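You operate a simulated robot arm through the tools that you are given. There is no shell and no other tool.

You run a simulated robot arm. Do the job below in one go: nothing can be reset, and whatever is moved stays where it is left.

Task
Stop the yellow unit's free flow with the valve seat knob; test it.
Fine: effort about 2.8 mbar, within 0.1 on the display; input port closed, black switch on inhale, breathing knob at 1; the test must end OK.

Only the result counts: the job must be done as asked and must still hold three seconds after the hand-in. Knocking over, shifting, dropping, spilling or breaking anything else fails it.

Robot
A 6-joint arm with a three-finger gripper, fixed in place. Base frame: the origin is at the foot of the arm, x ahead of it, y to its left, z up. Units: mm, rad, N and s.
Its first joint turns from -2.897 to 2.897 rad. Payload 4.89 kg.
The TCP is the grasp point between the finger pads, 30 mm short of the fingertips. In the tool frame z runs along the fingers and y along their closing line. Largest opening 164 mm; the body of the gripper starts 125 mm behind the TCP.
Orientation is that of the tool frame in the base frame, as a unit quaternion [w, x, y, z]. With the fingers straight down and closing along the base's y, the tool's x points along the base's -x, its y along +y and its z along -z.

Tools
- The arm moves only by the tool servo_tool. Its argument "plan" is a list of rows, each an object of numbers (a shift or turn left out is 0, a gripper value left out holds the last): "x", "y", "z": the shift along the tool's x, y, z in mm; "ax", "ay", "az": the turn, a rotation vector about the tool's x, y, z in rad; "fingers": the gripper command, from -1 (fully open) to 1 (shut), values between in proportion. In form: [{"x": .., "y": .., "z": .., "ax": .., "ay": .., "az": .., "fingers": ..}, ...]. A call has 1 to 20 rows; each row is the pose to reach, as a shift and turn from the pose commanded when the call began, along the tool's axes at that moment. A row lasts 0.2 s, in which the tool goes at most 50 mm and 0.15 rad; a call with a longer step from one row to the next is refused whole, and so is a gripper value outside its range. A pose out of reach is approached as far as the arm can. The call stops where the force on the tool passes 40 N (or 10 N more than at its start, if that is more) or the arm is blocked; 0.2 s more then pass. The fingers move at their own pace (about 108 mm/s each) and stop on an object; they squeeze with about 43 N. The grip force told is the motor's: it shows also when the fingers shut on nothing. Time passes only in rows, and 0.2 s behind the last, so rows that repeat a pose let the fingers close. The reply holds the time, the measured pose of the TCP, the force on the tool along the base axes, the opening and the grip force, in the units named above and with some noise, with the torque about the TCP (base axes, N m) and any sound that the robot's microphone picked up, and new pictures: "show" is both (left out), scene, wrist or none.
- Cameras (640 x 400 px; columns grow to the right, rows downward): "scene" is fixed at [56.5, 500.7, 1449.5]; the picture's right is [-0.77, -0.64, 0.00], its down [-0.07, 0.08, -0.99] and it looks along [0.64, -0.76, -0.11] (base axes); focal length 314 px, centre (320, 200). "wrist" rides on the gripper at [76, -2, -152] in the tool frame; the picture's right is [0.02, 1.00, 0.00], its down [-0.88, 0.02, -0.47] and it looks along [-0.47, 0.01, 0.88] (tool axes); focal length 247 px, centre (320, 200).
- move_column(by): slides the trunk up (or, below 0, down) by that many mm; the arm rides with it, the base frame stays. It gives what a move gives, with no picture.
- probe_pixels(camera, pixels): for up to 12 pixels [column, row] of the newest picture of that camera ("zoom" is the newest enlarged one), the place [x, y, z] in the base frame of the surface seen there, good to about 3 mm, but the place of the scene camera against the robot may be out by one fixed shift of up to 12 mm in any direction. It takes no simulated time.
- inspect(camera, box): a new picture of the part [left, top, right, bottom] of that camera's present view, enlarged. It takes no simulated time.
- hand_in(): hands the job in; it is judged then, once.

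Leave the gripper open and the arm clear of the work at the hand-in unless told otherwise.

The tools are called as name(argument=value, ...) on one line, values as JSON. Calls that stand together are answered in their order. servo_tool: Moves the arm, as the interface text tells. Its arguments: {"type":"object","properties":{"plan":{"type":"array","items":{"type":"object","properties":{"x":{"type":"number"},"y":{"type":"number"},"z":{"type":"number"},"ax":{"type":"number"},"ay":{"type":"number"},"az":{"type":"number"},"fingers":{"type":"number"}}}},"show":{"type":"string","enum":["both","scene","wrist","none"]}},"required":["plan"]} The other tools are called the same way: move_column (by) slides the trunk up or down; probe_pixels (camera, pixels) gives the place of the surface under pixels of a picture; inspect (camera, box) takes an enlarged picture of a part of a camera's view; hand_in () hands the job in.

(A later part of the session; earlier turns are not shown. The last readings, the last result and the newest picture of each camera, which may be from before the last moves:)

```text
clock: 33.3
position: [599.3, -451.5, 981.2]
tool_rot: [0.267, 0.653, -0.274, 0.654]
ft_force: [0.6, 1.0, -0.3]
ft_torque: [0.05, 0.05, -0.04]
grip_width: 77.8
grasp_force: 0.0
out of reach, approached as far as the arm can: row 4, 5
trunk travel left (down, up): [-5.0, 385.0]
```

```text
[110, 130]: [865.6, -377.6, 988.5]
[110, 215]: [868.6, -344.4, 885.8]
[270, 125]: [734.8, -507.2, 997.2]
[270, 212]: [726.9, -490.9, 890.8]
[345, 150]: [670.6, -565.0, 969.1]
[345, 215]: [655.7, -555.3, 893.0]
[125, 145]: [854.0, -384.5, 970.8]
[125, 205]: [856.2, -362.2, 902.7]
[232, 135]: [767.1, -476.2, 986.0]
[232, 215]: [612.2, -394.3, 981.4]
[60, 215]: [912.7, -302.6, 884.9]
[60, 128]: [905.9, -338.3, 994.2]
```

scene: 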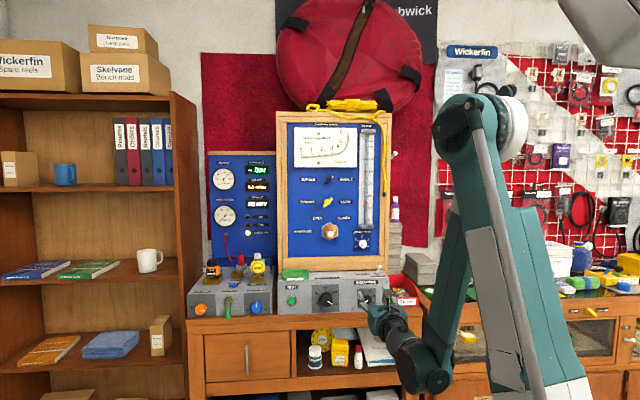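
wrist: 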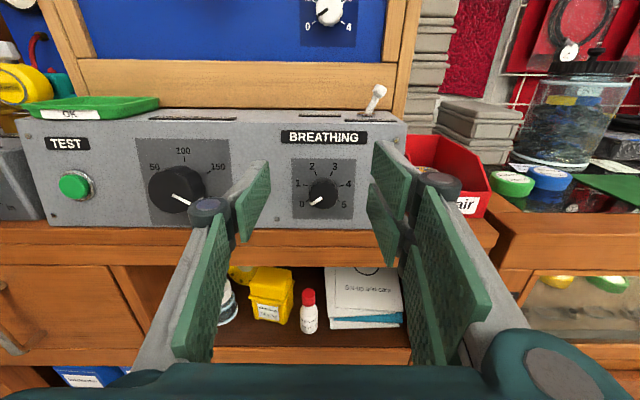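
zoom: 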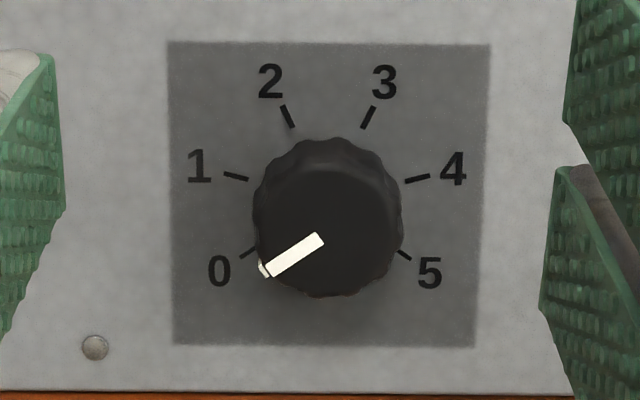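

The face leans back ≈0.2 rad, so I'll pitch the tool 0.2 rad down to align with the knob axis and go to a pre-pose 60 mm short of the BREATHING knob.

servo_tool(plan=[{"ay": -0.1, "z": 10, "fingers": 0.39}, {"ay": -0.2, "z": 29.4}, {"ay": -0.2, "x": -20, "y": 2.7, "z": 29.4}, {"ay": -0.2, "x": -40.5, "y": 2.7, "z": 29.4}, {"ay": -0.2, "x": -40.5, "y": 2.7, "z": 29.4}], show="wrist")

```text
clock: 34.5
position: [618.0, -475.3, 937.4]
tool_rot: [0.239, 0.714, -0.299, 0.586]
ft_force: [-0.6, 0.6, 0.9]
ft_torque: [-0.01, -0.01, 0.0]
grip_width: 50.0
grasp_force: 0.1
trunk travel left (down, up): [-5.0, 385.0]
```

wrist: 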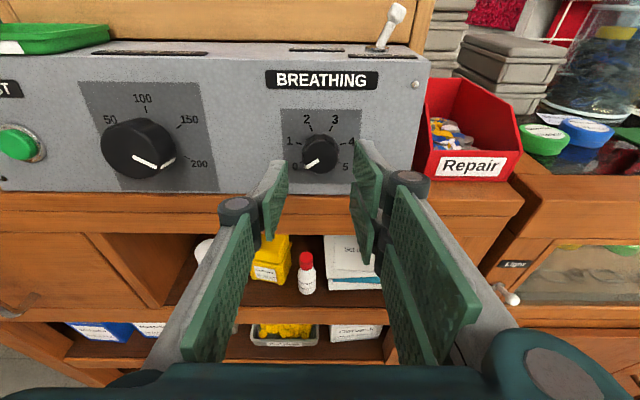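

Reached. Check the knob's centre again from here.

inspect(camera="wrist", box=[270, 110, 370, 190])

probe_pixels(camera="wrist", pixels=[[320, 156], [320, 143], [320, 168], [309, 156], [332, 156], [300, 120], [345, 120]])

```text
5.00 times, centred on (320, 150) of wrist
```

zoom: 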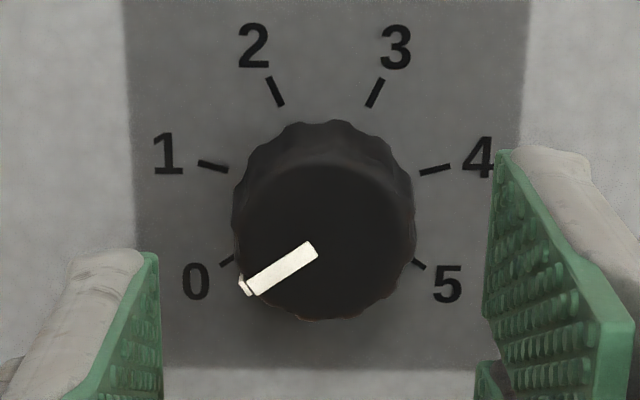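

```text
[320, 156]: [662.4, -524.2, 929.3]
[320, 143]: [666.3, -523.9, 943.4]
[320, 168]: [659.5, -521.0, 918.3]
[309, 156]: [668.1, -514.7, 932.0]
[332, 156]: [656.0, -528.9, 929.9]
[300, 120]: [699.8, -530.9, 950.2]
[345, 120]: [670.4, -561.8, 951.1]
```

Knob centre is +3 mm in x. Roll −0.436 and advance 58 mm, fingers straddling the knob.

servo_tool(plan=[{"x": 3, "az": -0.145}, {"x": 3, "az": -0.29}, {"x": 3, "az": -0.436}, {"x": 3, "z": 20, "az": -0.436}, {"x": 3, "z": 40, "az": -0.436}, {"x": 3, "z": 50, "az": -0.436}, {"x": 3, "z": 58, "az": -0.436}], show="wrist")

inspect(camera="wrist", box=[260, 120, 380, 230])

```text
clock: 36.1
position: [657.7, -514.8, 930.3]
tool_rot: [0.36, 0.762, -0.137, 0.521]
ft_force: [-0.4, -0.4, 0.3]
ft_torque: [0.03, 0.01, -0.01]
grip_width: 50.0
grasp_force: 0.1
trunk travel left (down, up): [-5.0, 385.0]
```

wrist: 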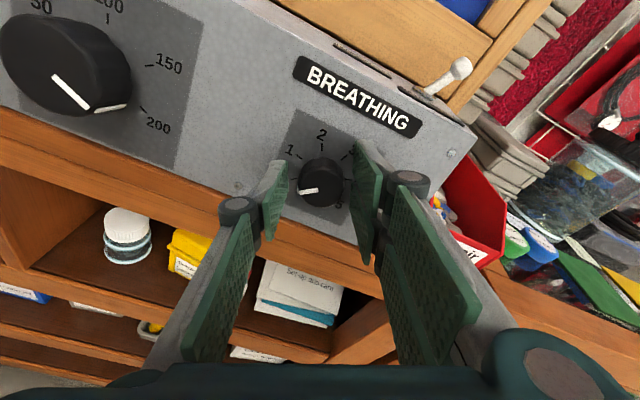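

```text
3.64 times, centred on (320, 175) of wrist
```

zoom: 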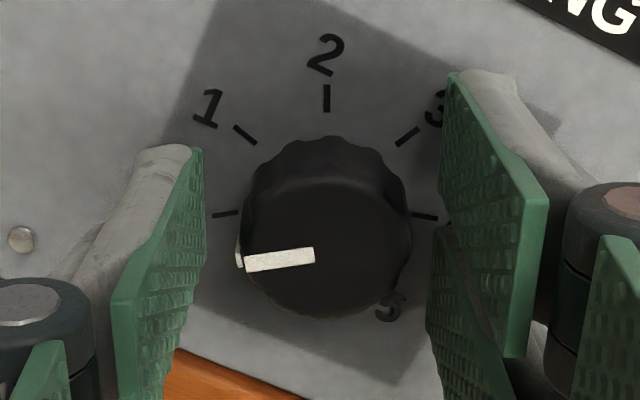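

Well centred. Close on the knob.

servo_tool(plan=[{"fingers": 0.6}, {"fingers": 1}, {"fingers": 1}, {"fingers": 1}], show="none")

```text
clock: 37.1
position: [657.6, -515.3, 930.4]
tool_rot: [0.36, 0.762, -0.138, 0.52]
ft_force: [-10.4, -22.5, 4.5]
ft_torque: [-0.17, 0.09, -0.76]
grip_width: 35.0
grasp_force: 45.0
trunk travel left (down, up): [-5.0, 385.0]
```

Held at 35 mm; shift +1.2 mm in y to relax and turn clockwise 0.4 rad first.

servo_tool(plan=[{"y": 1.3}, {"y": 1.3, "az": 0.14}, {"y": 1.3, "az": 0.28}, {"y": 1.3, "az": 0.42}], show="wrist")

inspect(camera="wrist", box=[260, 120, 380, 230])

```text
clock: 38.1
position: [657.4, -514.9, 929.9]
tool_rot: [0.243, 0.716, -0.294, 0.584]
ft_force: [-8.9, -1.5, -14.9]
ft_torque: [-0.01, 0.07, -0.15]
grip_width: 35.1
grasp_force: 45.3
trunk travel left (down, up): [-5.0, 385.0]
```

wrist: 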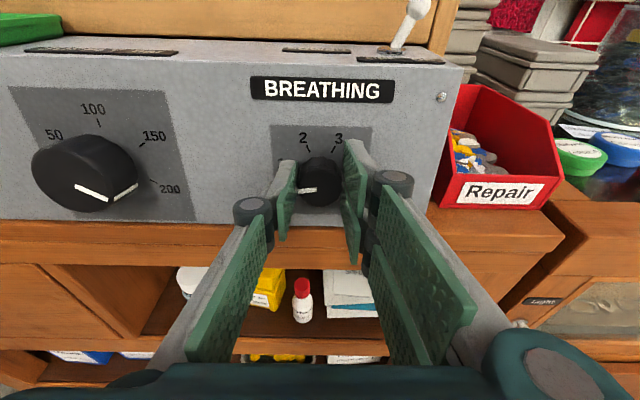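

```text
3.64 times, centred on (320, 175) of wrist
```

zoom: 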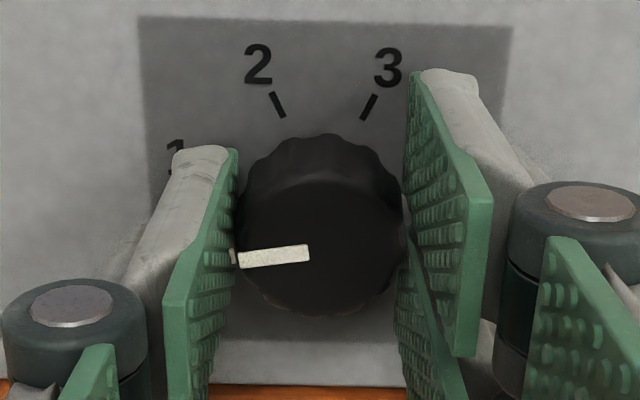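

The knob follows (pointer from 0 now about half way). Turn a further 0.45 rad.

servo_tool(plan=[{"az": 0.14}, {"az": 0.28}, {"az": 0.4}, {"az": 0.45}, {"az": 0.45}], show="none")

servo_tool(plan=[{"fingers": 0.39}, {"fingers": 0.39}, {"z": -20, "fingers": 0.39}, {"z": -45}, {"z": -70}, {"z": -70}], show="wrist")

inspect(camera="wrist", box=[270, 110, 370, 190])

```text
clock: 39.3
position: [657.2, -515.2, 929.4]
tool_rot: [0.107, 0.633, -0.446, 0.624]
ft_force: [-13.9, 2.3, -14.4]
ft_torque: [0.3, 0.4, -0.23]
grip_width: 34.6
grasp_force: 45.1
trunk travel left (down, up): [-5.0, 385.0]
```

```text
clock: 40.7
position: [609.2, -467.2, 944.7]
tool_rot: [0.107, 0.633, -0.446, 0.624]
ft_force: [0.1, -1.2, 0.3]
ft_torque: [0.0, -0.02, -0.02]
grip_width: 50.0
grasp_force: 0.1
trunk travel left (down, up): [-5.0, 385.0]
```

wrist: 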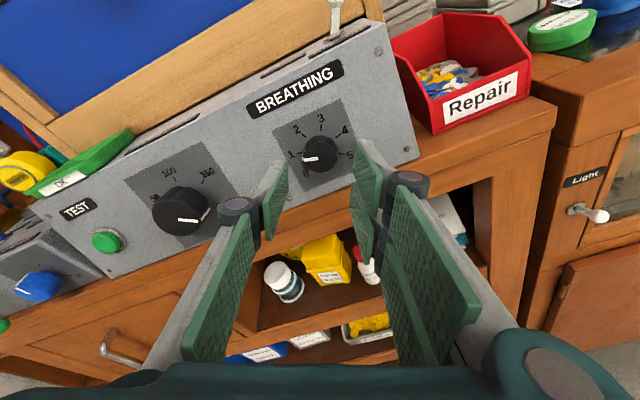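

```text
5.00 times, centred on (320, 150) of wrist
```

zoom: 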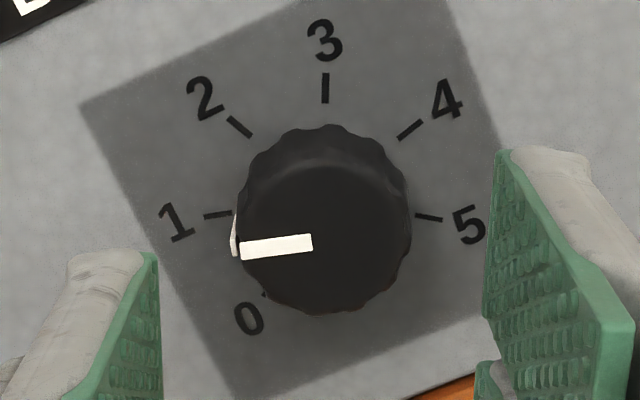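

Pointer is at 1. Check the display for any change.

inspect(camera="scene", box=[205, 150, 280, 250])

inspect(camera="scene", box=[185, 250, 280, 320])

inspect(camera="scene", box=[270, 110, 395, 200])

```text
4.00 times, centred on (242, 200) of scene
```

zoom: 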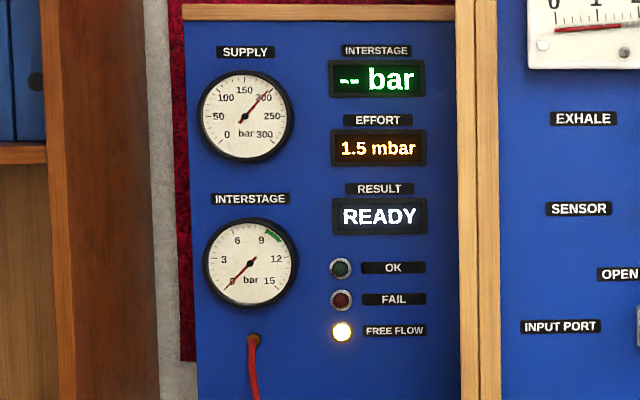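

```text
5.71 times, centred on (232, 285) of scene
```

zoom: 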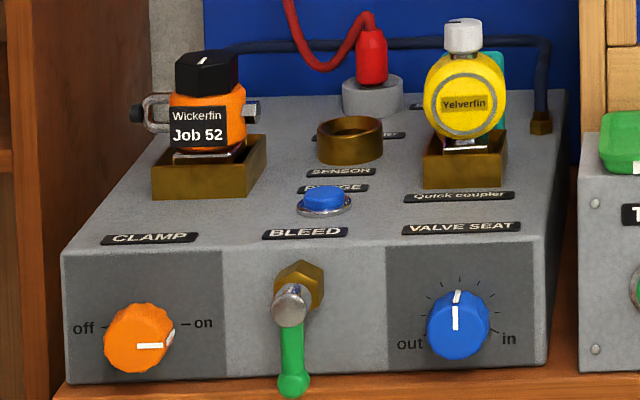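

```text
4.44 times, centred on (332, 155) of scene
```

zoom: 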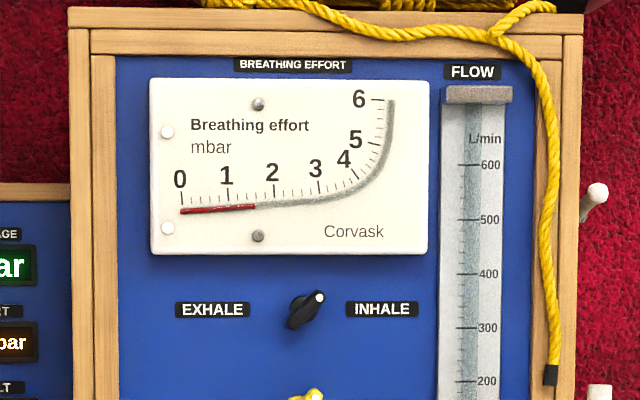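

Effort now reads a live 1.5 mbar with FREE FLOW still lit, so the valve seat must go "in". Unroll, and travel left ~415 mm at this retreat distance to the VALVE SEAT knob.

servo_tool(plan=[{"z": -8, "az": -0.145}, {"z": -16, "az": -0.29}, {"z": -20, "az": -0.434}, {"z": -20, "az": -0.434}], show="none")

servo_tool(plan=[{"y": -40}, {"y": -80}, {"y": -120}, {"y": -160, "x": 3}, {"y": -200, "x": 6}, {"y": -240, "x": 9}, {"y": -280, "x": 12}, {"y": -320, "x": 14}, {"y": -360, "x": 14}, {"y": -395, "x": 14}, {"y": -415, "x": 14}, {"y": -415, "x": 14}], show="both")

```text
clock: 41.7
position: [595.5, -454.8, 948.1]
tool_rot: [0.239, 0.714, -0.299, 0.586]
ft_force: [0.8, -0.7, -0.3]
ft_torque: [-0.02, 0.01, 0.01]
grip_width: 50.0
grasp_force: 0.0
trunk travel left (down, up): [-5.0, 385.0]
```

```text
clock: 44.3
position: [889.9, -159.9, 966.1]
tool_rot: [0.238, 0.715, -0.299, 0.586]
ft_force: [0.1, -1.7, 0.1]
ft_torque: [-0.01, 0.05, 0.06]
grip_width: 49.8
grasp_force: 0.1
trunk travel left (down, up): [-5.0, 385.0]
```

scene: 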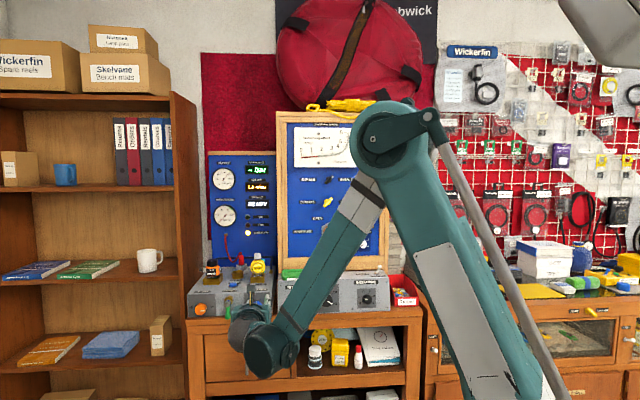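
wrist: 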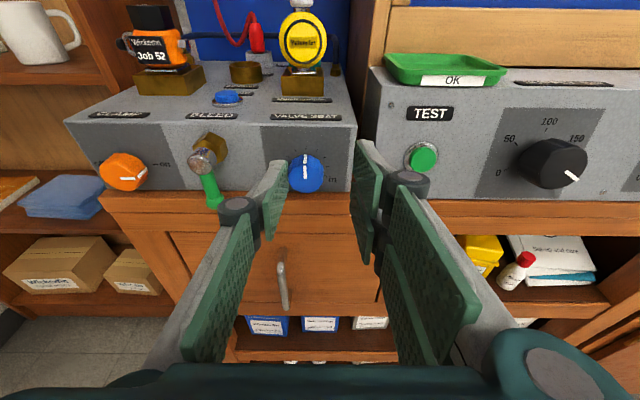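

In view: blue VALVE SEAT knob around (306,172). Zoom and probe its centre, the face and tilt.

inspect(camera="wrist", box=[260, 120, 360, 200])

probe_pixels(camera="wrist", pixels=[[306, 172], [296, 172], [316, 172], [306, 162], [306, 183], [335, 135], [335, 182], [250, 130], [250, 185], [230, 140], [240, 180], [345, 150]])

```text
5.00 times, centred on (310, 160) of wrist
```

zoom: 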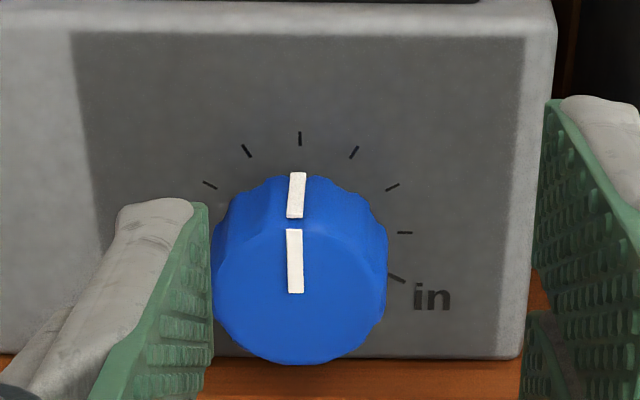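

```text
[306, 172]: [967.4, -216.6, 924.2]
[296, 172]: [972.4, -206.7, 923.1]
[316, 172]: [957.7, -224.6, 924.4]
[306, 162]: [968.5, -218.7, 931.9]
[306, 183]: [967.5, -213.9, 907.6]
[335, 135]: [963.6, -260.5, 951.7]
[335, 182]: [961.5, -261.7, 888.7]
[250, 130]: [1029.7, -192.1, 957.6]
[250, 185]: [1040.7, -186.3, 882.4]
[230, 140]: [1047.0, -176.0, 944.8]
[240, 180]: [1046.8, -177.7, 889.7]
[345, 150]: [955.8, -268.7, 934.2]
```

This box's face is vertical (d≈865), so I'll pitch back to horizontal and go in front of the knob (centre s≈530, z≈912, front at 837), checking that the reach allows it.

servo_tool(plan=[{"x": -8, "y": -5, "z": 11, "ay": 0.07, "fingers": 0.2}, {"x": -16, "y": -10, "z": 22, "ay": 0.14}, {"x": -24.8, "y": -14, "z": 33.6, "ay": 0.2}, {"x": -24.8, "y": -14, "z": 33.6, "ay": 0.2}], show="wrist")

inspect(camera="wrist", box=[260, 120, 380, 210])

```text
clock: 45.3
position: [919.9, -171.7, 934.9]
tool_rot: [0.267, 0.651, -0.274, 0.655]
ft_force: [-0.1, 0.0, 0.7]
ft_torque: [0.05, 0.06, 0.04]
grip_width: 65.4
grasp_force: 0.1
trunk travel left (down, up): [-5.0, 385.0]
```

wrist: 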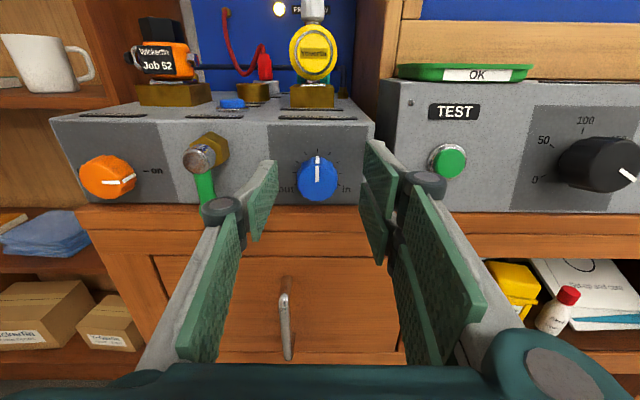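

```text
4.44 times, centred on (320, 165) of wrist
```

zoom: 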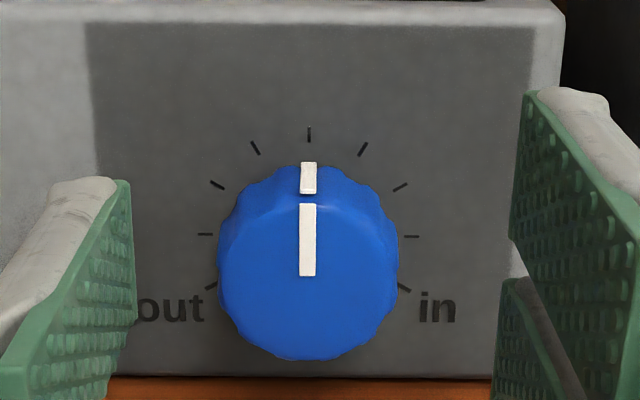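

Reachable with a horizontal tool. Probe the knob again.

probe_pixels(camera="wrist", pixels=[[317, 182], [303, 182], [331, 182], [317, 170], [317, 195], [345, 150], [290, 150], [345, 195]])

```text
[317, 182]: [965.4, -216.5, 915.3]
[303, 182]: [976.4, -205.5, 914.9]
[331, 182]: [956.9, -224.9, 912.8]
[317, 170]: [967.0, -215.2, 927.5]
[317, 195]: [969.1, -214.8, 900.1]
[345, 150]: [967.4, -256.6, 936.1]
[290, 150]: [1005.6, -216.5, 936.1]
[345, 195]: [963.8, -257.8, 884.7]
```

Knob front centre: s≈530, z≈914, d≈836. Align (x −21, y −2), roll −0.3, narrow to ~52 mm, advance 57 mm, then close.

servo_tool(plan=[{"x": -10, "y": -2, "az": -0.1, "fingers": 0.37}, {"x": -21, "y": -2, "az": -0.2}, {"x": -21, "y": -2, "az": -0.3}, {"x": -21, "y": -2, "z": 20, "az": -0.3}, {"x": -21, "y": -2, "z": 40, "az": -0.3}, {"x": -21, "y": -2, "z": 57, "az": -0.3}], show="wrist")

inspect(camera="wrist", box=[260, 120, 380, 230])

```text
clock: 46.7
position: [960.4, -210.6, 914.3]
tool_rot: [0.363, 0.686, -0.172, 0.607]
ft_force: [-0.6, 0.2, 0.7]
ft_torque: [0.03, 0.05, 0.01]
grip_width: 51.5
grasp_force: 0.1
trunk travel left (down, up): [-5.0, 385.0]
```

wrist: 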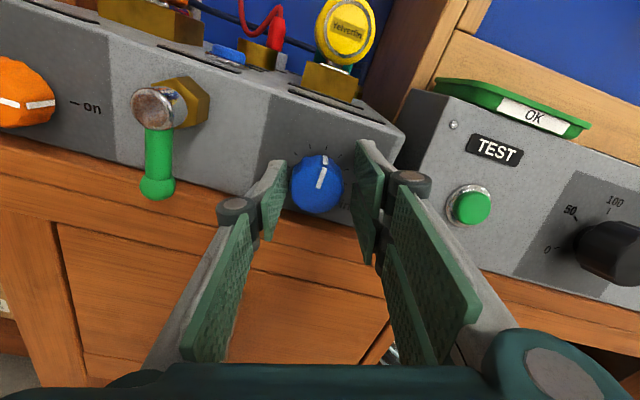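

```text
3.64 times, centred on (320, 175) of wrist
```

zoom: 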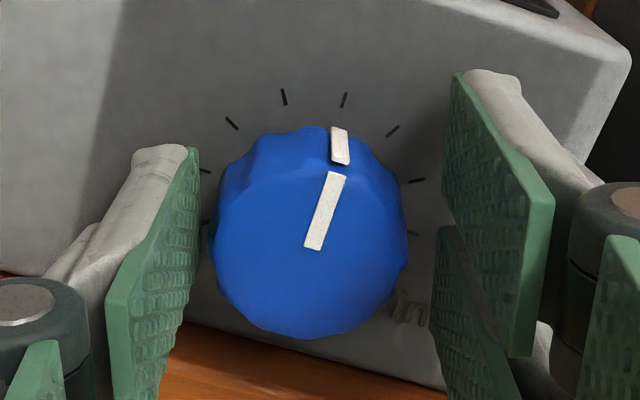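

The knob sits ~2 mm to the left in the tool; shift and close.

servo_tool(plan=[{"x": 0.5, "y": -2}, {"x": 0.5, "y": -2, "fingers": 0.5}, {"x": 0.5, "y": -2, "fingers": 1}, {"x": 0.5, "y": -2, "fingers": 1}, {"x": 0.5, "y": -2, "fingers": 1}], show="none")

```text
clock: 47.9
position: [963.3, -209.8, 914.0]
tool_rot: [0.363, 0.685, -0.173, 0.607]
ft_force: [3.2, 1.8, -0.3]
ft_torque: [0.0, 0.02, 0.12]
grip_width: 41.1
grasp_force: 44.9
trunk travel left (down, up): [-5.0, 385.0]
```

Gripped at 41 mm with almost no load. Turn clockwise ("in") by 0.25 rad and read the display.

servo_tool(plan=[{"az": 0.13}, {"az": 0.25}, {"az": 0.25}, {"az": 0.25}, {"az": 0.25}], show="both")

inspect(camera="scene", box=[240, 155, 280, 240])

inspect(camera="wrist", box=[260, 120, 380, 230])

```text
clock: 49.1
position: [962.4, -209.2, 913.9]
tool_rot: [0.284, 0.658, -0.258, 0.647]
ft_force: [-12.4, -3.7, -4.2]
ft_torque: [0.06, 0.13, -0.36]
grip_width: 40.9
grasp_force: 45.1
trunk travel left (down, up): [-5.0, 385.0]
```

scene: 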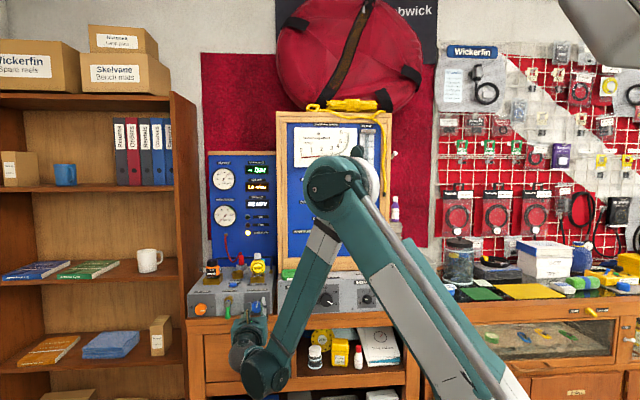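
wrist: 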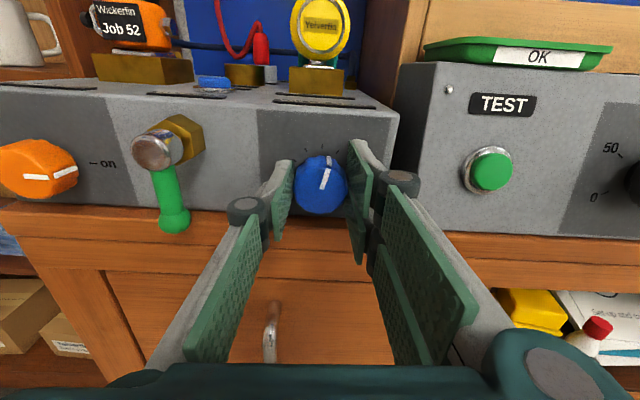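

```text
4.71 times, centred on (260, 198) of scene
```

zoom: 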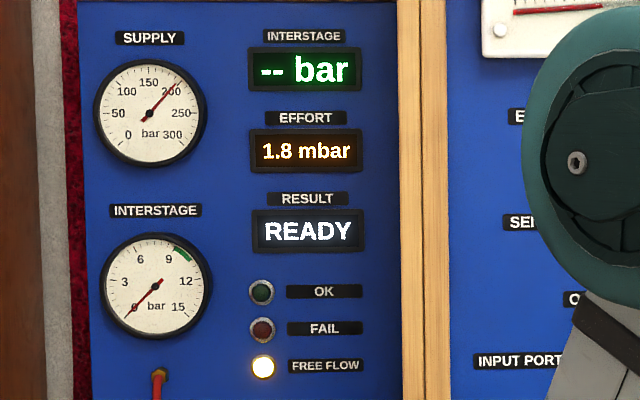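

```text
3.64 times, centred on (320, 175) of wrist
```

zoom: 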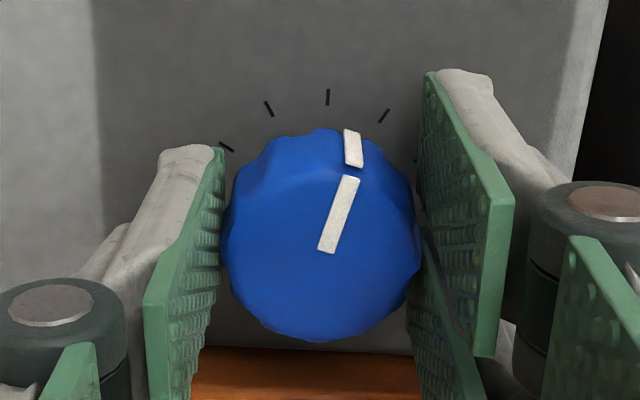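

Effort 1.8 after 0.25 rad (~1.2 mbar/rad). Turn another 0.55 rad.

servo_tool(plan=[{"y": 0.5, "az": 0.13}, {"y": 0.5, "az": 0.26}, {"y": 0.5, "az": 0.39}, {"y": 0.5, "az": 0.5}, {"y": 0.5, "az": 0.55}, {"y": 0.5, "az": 0.55}, {"y": 0.5, "az": 0.55}], show="scene")

inspect(camera="scene", box=[240, 155, 280, 240])

```text
clock: 50.7
position: [961.3, -210.0, 913.9]
tool_rot: [0.097, 0.563, -0.428, 0.7]
ft_force: [-29.2, -16.9, -14.6]
ft_torque: [0.17, 0.28, -1.05]
grip_width: 41.0
grasp_force: 44.7
trunk travel left (down, up): [-5.0, 385.0]
```

scene: 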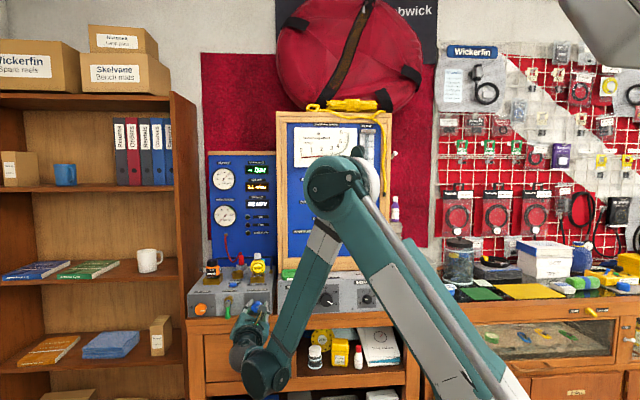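

```text
4.71 times, centred on (260, 198) of scene
```

zoom: 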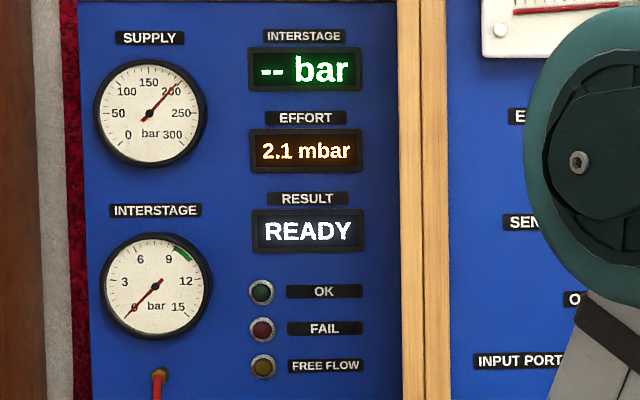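

FREE FLOW is off, effort 2.1. There's a ~35 N side load from axis offset; shift +2 mm in y, wait, and re-read.

servo_tool(plan=[{"y": 1}, {"y": 2}, {"y": 2}, {"y": 2}, {"y": 2}], show="both")

inspect(camera="scene", box=[240, 155, 280, 240])

inspect(camera="wrist", box=[260, 120, 380, 230])

```text
clock: 51.9
position: [961.7, -210.2, 913.9]
tool_rot: [0.097, 0.564, -0.426, 0.701]
ft_force: [0.9, -13.8, 16.5]
ft_torque: [-0.35, -0.33, -0.2]
grip_width: 40.9
grasp_force: 44.7
trunk travel left (down, up): [-5.0, 385.0]
```

scene: 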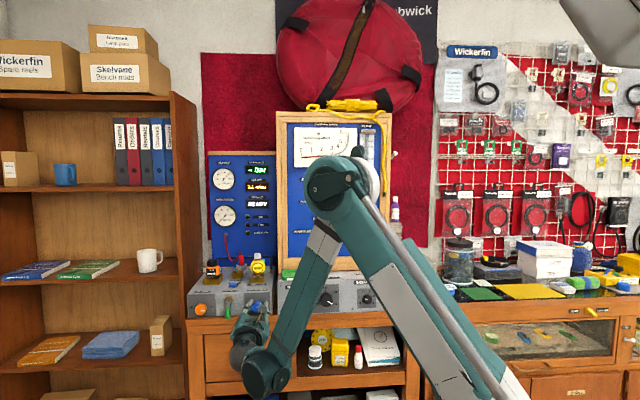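
wrist: 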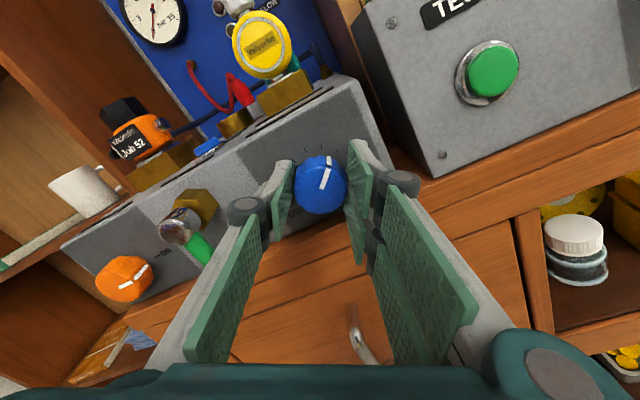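

```text
4.71 times, centred on (260, 198) of scene
```

zoom: 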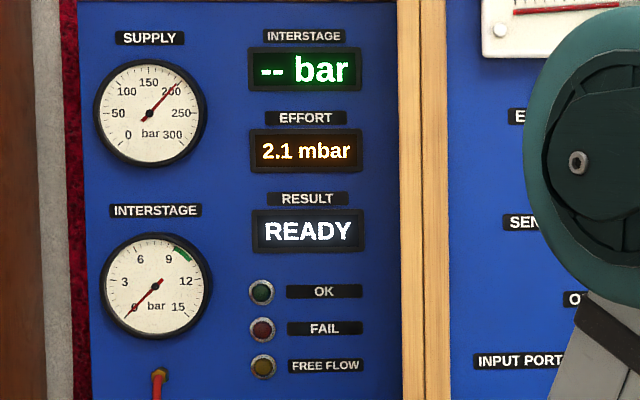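

```text
3.64 times, centred on (320, 175) of wrist
```

zoom: 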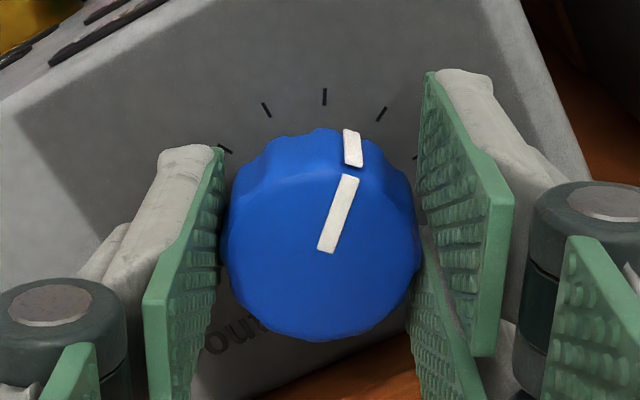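

Stable 2.1, knob followed the grip exactly (0.8 rad total). Turn another 0.2 rad to learn the slope.

servo_tool(plan=[{"y": -0.8, "az": 0.1}, {"y": -0.8, "az": 0.2}, {"y": -0.8, "az": 0.2}, {"y": -0.8, "az": 0.2}, {"y": -0.8, "az": 0.2}], show="scene")

inspect(camera="scene", box=[240, 155, 280, 240])

```text
clock: 53.1
position: [961.5, -211.3, 914.1]
tool_rot: [0.028, 0.517, -0.483, 0.706]
ft_force: [-21.0, -14.1, 2.6]
ft_torque: [-0.13, 0.07, -0.8]
grip_width: 41.0
grasp_force: 45.1
trunk travel left (down, up): [-5.0, 385.0]
```

scene: 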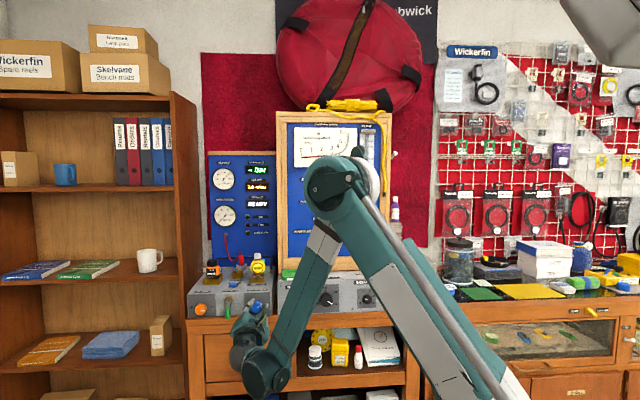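

```text
4.71 times, centred on (260, 198) of scene
```

zoom: 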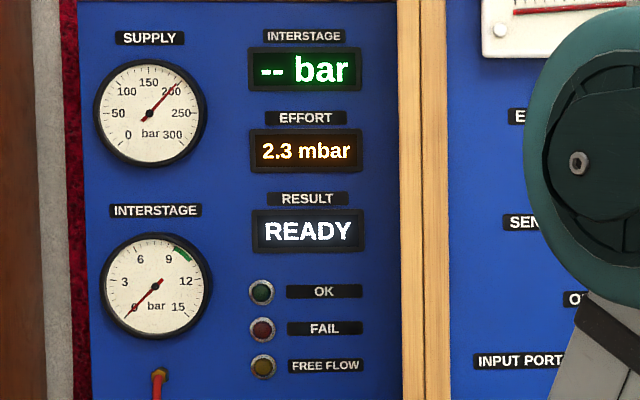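

2.3 at 1.0 rad (~0.8 mbar/rad); ~0.6 rad more is needed. Release, roll the open fingers back −0.9 rad around the knob, re-grip.

servo_tool(plan=[{"fingers": 0.34}, {"fingers": 0.34}, {"az": -0.13}, {"az": -0.27}, {"az": -0.41}, {"az": -0.55}, {"az": -0.69}, {"az": -0.83}, {"az": -0.9}, {"az": -0.9}], show="both")

inspect(camera="scene", box=[240, 155, 280, 240])

inspect(camera="wrist", box=[260, 120, 380, 230])

```text
clock: 55.3
position: [962.0, -210.8, 913.6]
tool_rot: [0.331, 0.676, -0.207, 0.625]
ft_force: [0.1, -0.4, -0.4]
ft_torque: [-0.02, -0.01, -0.04]
grip_width: 54.3
grasp_force: 0.1
trunk travel left (down, up): [-5.0, 385.0]
```

scene: 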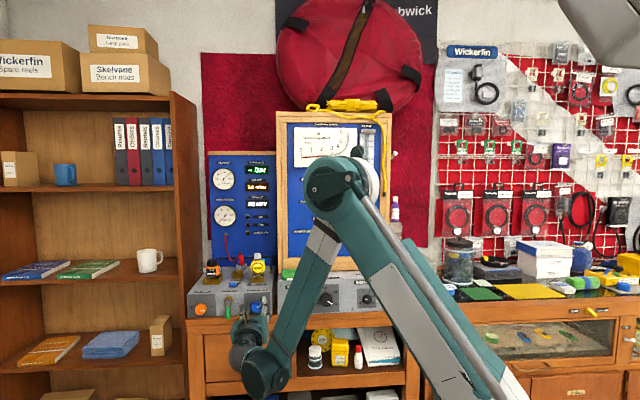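
wrist: 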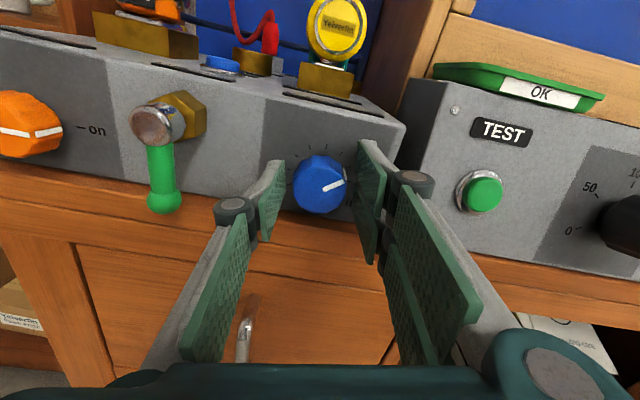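

```text
4.71 times, centred on (260, 198) of scene
```

zoom: 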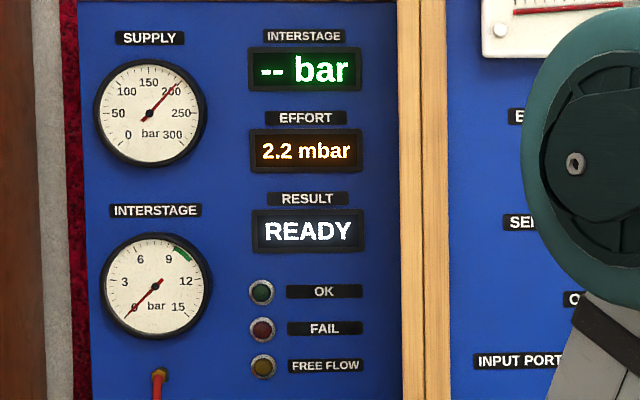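

```text
3.64 times, centred on (320, 175) of wrist
```

zoom: 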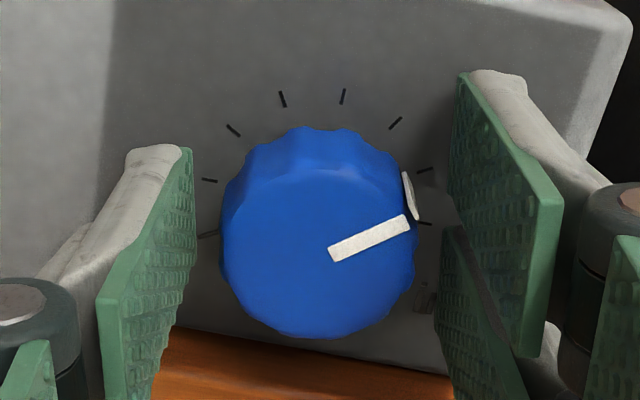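

Released reading: 2.2. Close again on the knob.

servo_tool(plan=[{"fingers": 0.6}, {"fingers": 1}, {"fingers": 1}, {"fingers": 1}], show="none")

```text
clock: 56.3
position: [963.8, -209.5, 913.8]
tool_rot: [0.331, 0.676, -0.207, 0.625]
ft_force: [7.5, 4.2, 0.9]
ft_torque: [-0.03, 0.0, 0.22]
grip_width: 40.7
grasp_force: 45.0
trunk travel left (down, up): [-5.0, 385.0]
```

Turn clockwise 0.6 rad, then read.

servo_tool(plan=[{"az": 0.12}, {"az": 0.24}, {"az": 0.36}, {"y": 0.5, "az": 0.48}, {"y": 0.7, "az": 0.6}, {"y": 0.7, "az": 0.6}, {"y": 0.7, "az": 0.6}, {"y": 0.7, "az": 0.6}], show="scene")

inspect(camera="scene", box=[240, 155, 280, 240])

```text
clock: 58.1
position: [962.7, -210.7, 913.0]
tool_rot: [0.132, 0.585, -0.398, 0.694]
ft_force: [2.3, -0.8, -5.8]
ft_torque: [0.16, 0.15, 0.14]
grip_width: 40.5
grasp_force: 45.3
trunk travel left (down, up): [-5.0, 385.0]
```

scene: 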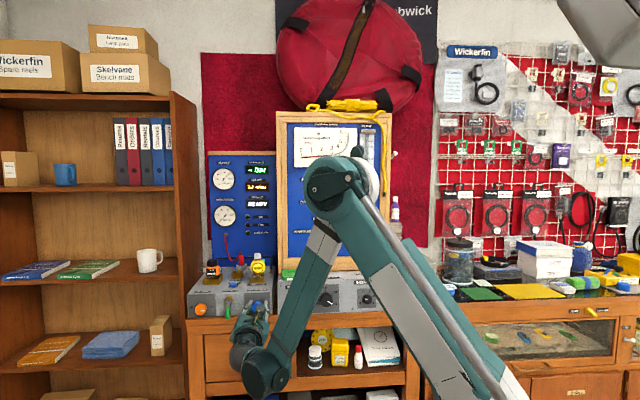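

```text
4.71 times, centred on (260, 198) of scene
```

zoom: 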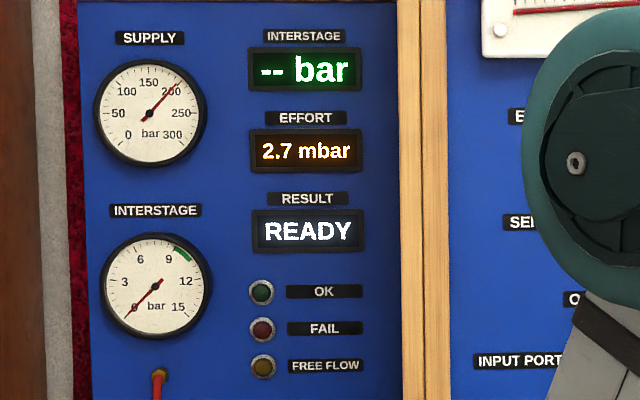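

2.7 now. Add 0.13 rad, then open the fingers and re-read.

servo_tool(plan=[{"az": 0.07}, {"az": 0.13}, {"az": 0.13}, {"az": 0.13}], show="scene")

inspect(camera="scene", box=[240, 155, 280, 240])

servo_tool(plan=[{"fingers": 0.34}, {"fingers": 0.34}, {"fingers": 0.34}, {"fingers": 0.34}], show="both")

inspect(camera="scene", box=[240, 155, 280, 240])

```text
clock: 59.1
position: [961.5, -211.1, 912.6]
tool_rot: [0.087, 0.558, -0.435, 0.701]
ft_force: [-4.7, -0.4, -14.5]
ft_torque: [0.27, 0.29, -0.12]
grip_width: 40.8
grasp_force: 45.1
trunk travel left (down, up): [-5.0, 385.0]
```

scene: 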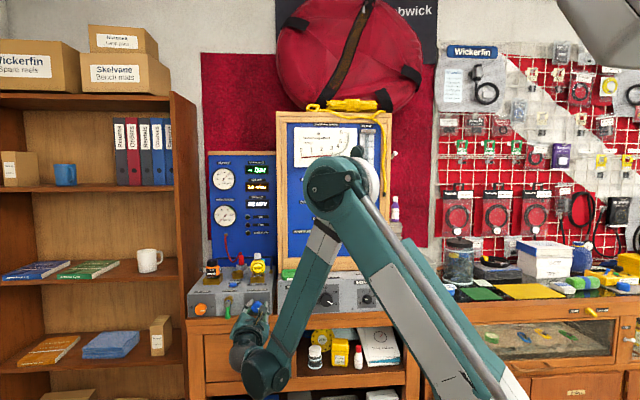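

```text
4.71 times, centred on (260, 198) of scene
```

zoom: 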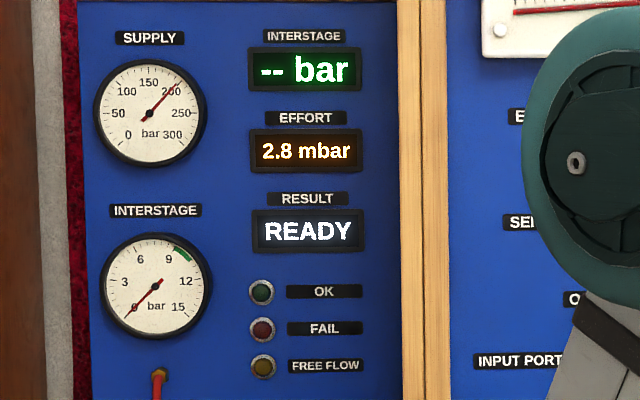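

```text
clock: 60.1
position: [963.3, -209.8, 915.4]
tool_rot: [0.086, 0.557, -0.435, 0.702]
ft_force: [0.0, -3.3, 10.2]
ft_torque: [-0.4, -0.04, -0.04]
grip_width: 53.5
grasp_force: 0.1
trunk travel left (down, up): [-5.0, 385.0]
```

scene: 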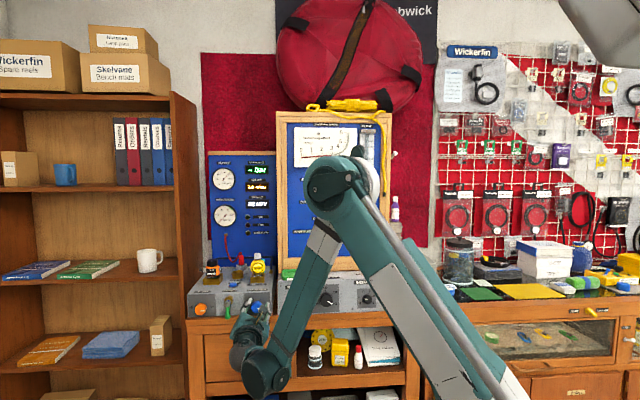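
wrist: 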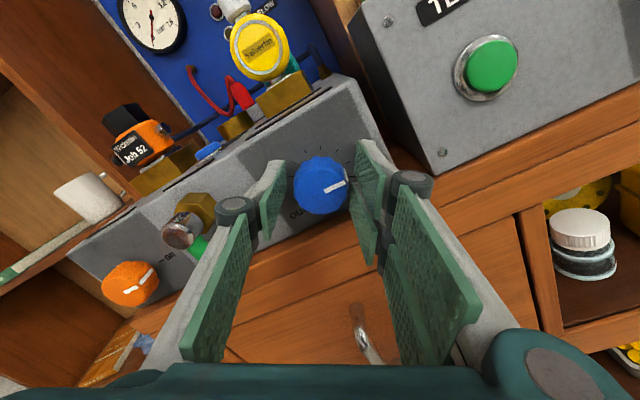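

```text
4.71 times, centred on (260, 198) of scene
```

zoom: 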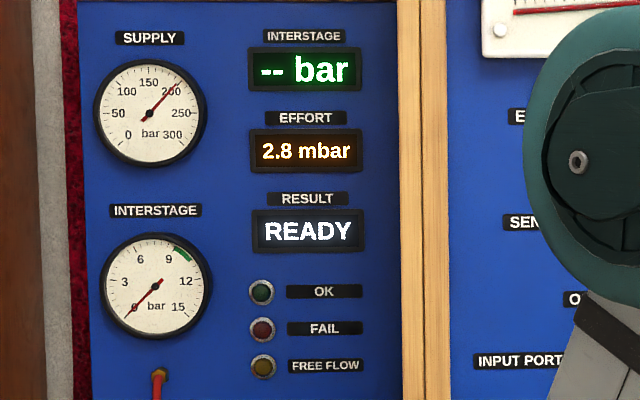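

Still 2.8 after release. A slight upward 10 N hints the lower open finger touches the bench top; roll back toward level first, then retreat straight.

servo_tool(plan=[{"az": -0.14}, {"az": -0.28}, {"az": -0.42}, {"az": -0.56}, {"az": -0.63}], show="wrist")

inspect(camera="scene", box=[240, 155, 280, 240])

```text
clock: 61.3
position: [961.8, -210.4, 915.2]
tool_rot: [0.3, 0.665, -0.239, 0.64]
ft_force: [0.2, 0.3, 0.5]
ft_torque: [-0.04, 0.02, 0.04]
grip_width: 54.3
grasp_force: 0.2
trunk travel left (down, up): [-5.0, 385.0]
```

wrist: 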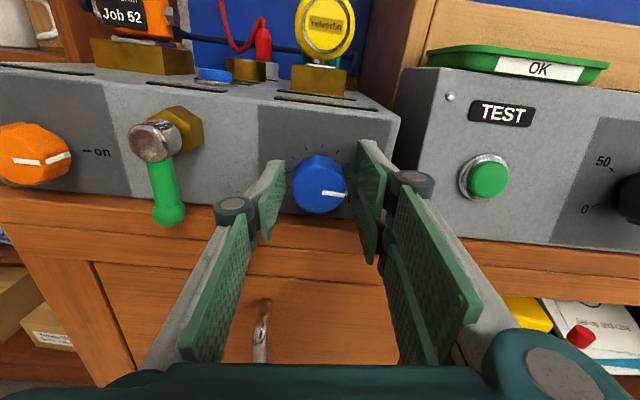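

```text
4.71 times, centred on (260, 198) of scene
```

zoom: 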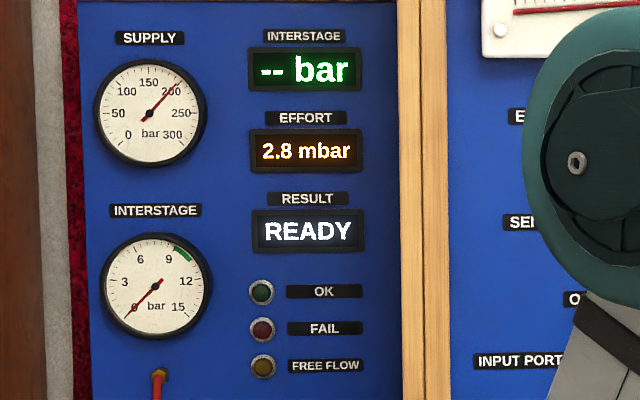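

Good: 2.8, no load. Retreat 65 mm and level the roll.

servo_tool(plan=[{"z": -20}, {"z": -45, "az": 0.05}, {"z": -65, "az": 0.1}, {"z": -65, "az": 0.1}], show="none")

```text
clock: 62.3
position: [915.6, -166.3, 913.3]
tool_rot: [0.268, 0.652, -0.274, 0.654]
ft_force: [0.1, -0.4, 0.2]
ft_torque: [0.03, -0.05, 0.04]
grip_width: 54.1
grasp_force: 0.1
trunk travel left (down, up): [-5.0, 385.0]
```

Now move right ~138 mm and up to face the TEST button, pitching 0.2 rad down, closing the fingers to use their tips as a pusher.

servo_tool(plan=[{"x": 20, "y": 15, "ay": -0.05}, {"x": 42, "y": 40, "ay": -0.1}, {"x": 42, "y": 70, "ay": -0.15, "z": 5, "fingers": 1}, {"x": 42, "y": 105, "ay": -0.2, "z": 5}, {"x": 42, "y": 138, "ay": -0.2, "z": 5}, {"x": 42, "y": 138, "ay": -0.2, "z": 5}], show="wrist")

inspect(camera="wrist", box=[260, 110, 380, 200])

```text
clock: 63.7
position: [820.8, -266.3, 954.2]
tool_rot: [0.238, 0.715, -0.298, 0.586]
ft_force: [-0.1, 1.2, 0.0]
ft_torque: [-0.06, -0.01, -0.08]
grip_width: 0.2
grasp_force: 43.2
trunk travel left (down, up): [-5.0, 385.0]
```

wrist: 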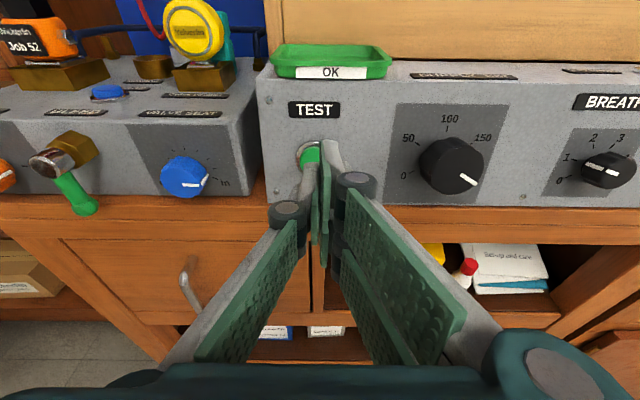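

```text
4.44 times, centred on (320, 155) of wrist
```

zoom: 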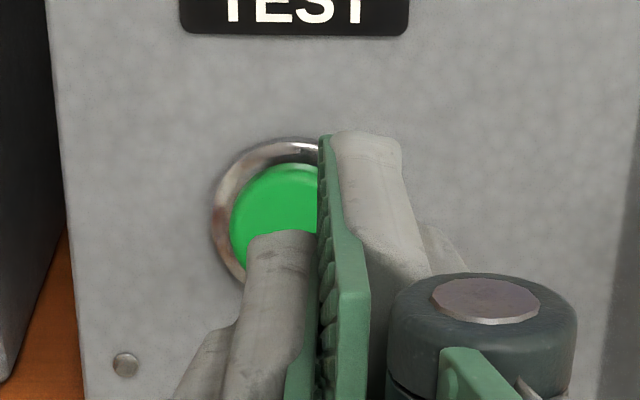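

Probe the button's visible surface.

probe_pixels(camera="zoom", pixels=[[255, 210], [285, 180], [305, 200], [240, 225], [285, 215], [270, 150], [222, 215]])

```text
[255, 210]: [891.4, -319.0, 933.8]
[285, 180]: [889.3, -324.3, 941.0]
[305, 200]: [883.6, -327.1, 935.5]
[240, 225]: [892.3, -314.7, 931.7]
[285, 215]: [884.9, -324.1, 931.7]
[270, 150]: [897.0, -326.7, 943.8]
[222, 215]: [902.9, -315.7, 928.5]
```

Button centre ≈ s 395, z 932, front at d≈855. Align (x −5, y −3) and push in slowly.

servo_tool(plan=[{"x": -5, "y": -3, "z": 20}, {"x": -5, "y": -3, "z": 40}, {"x": -5, "y": -3, "z": 52}, {"x": -5, "y": -3, "z": 56}, {"x": -5, "y": -3, "z": 59}, {"x": -5, "y": -3, "z": 61}, {"x": -5, "y": -3, "z": 63}, {"x": -5, "y": -3, "z": 65}], show="both")

inspect(camera="scene", box=[240, 155, 280, 240])

```text
clock: 65.5
position: [867.1, -309.5, 935.9]
tool_rot: [0.238, 0.715, -0.299, 0.586]
ft_force: [-1.2, 2.8, 1.3]
ft_torque: [-0.01, 0.01, 0.03]
grip_width: 5.9
grasp_force: 44.4
trunk travel left (down, up): [-5.0, 385.0]
heard: click
```

scene: 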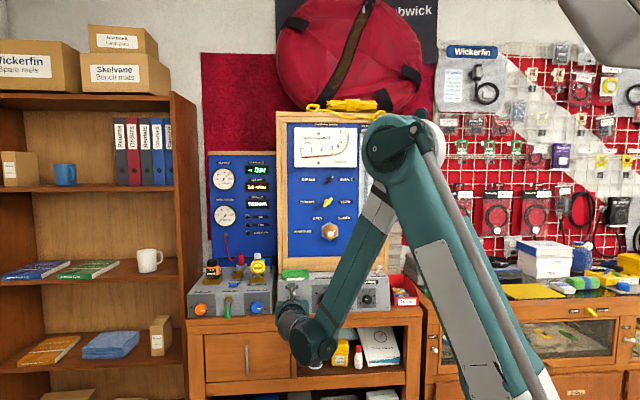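
wrist: 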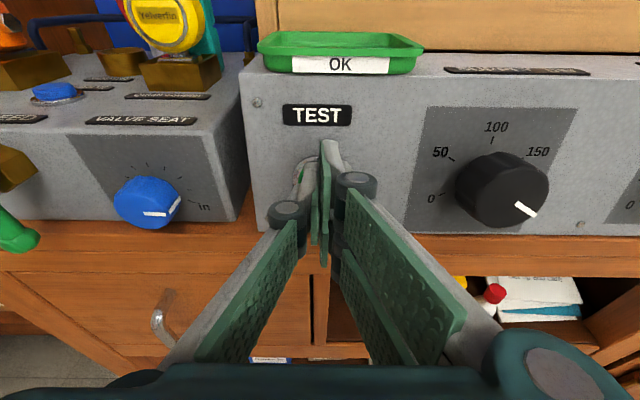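

```text
4.71 times, centred on (260, 198) of scene
```

zoom: 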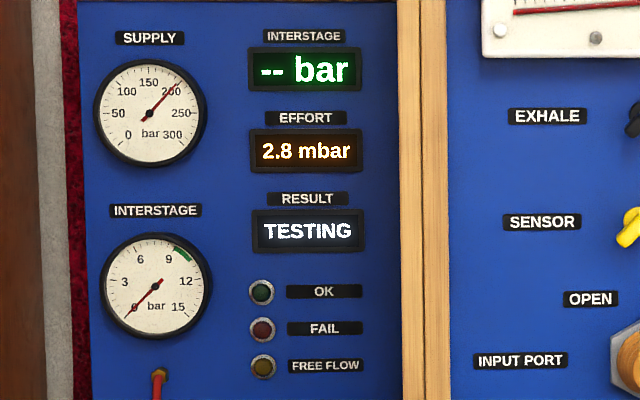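

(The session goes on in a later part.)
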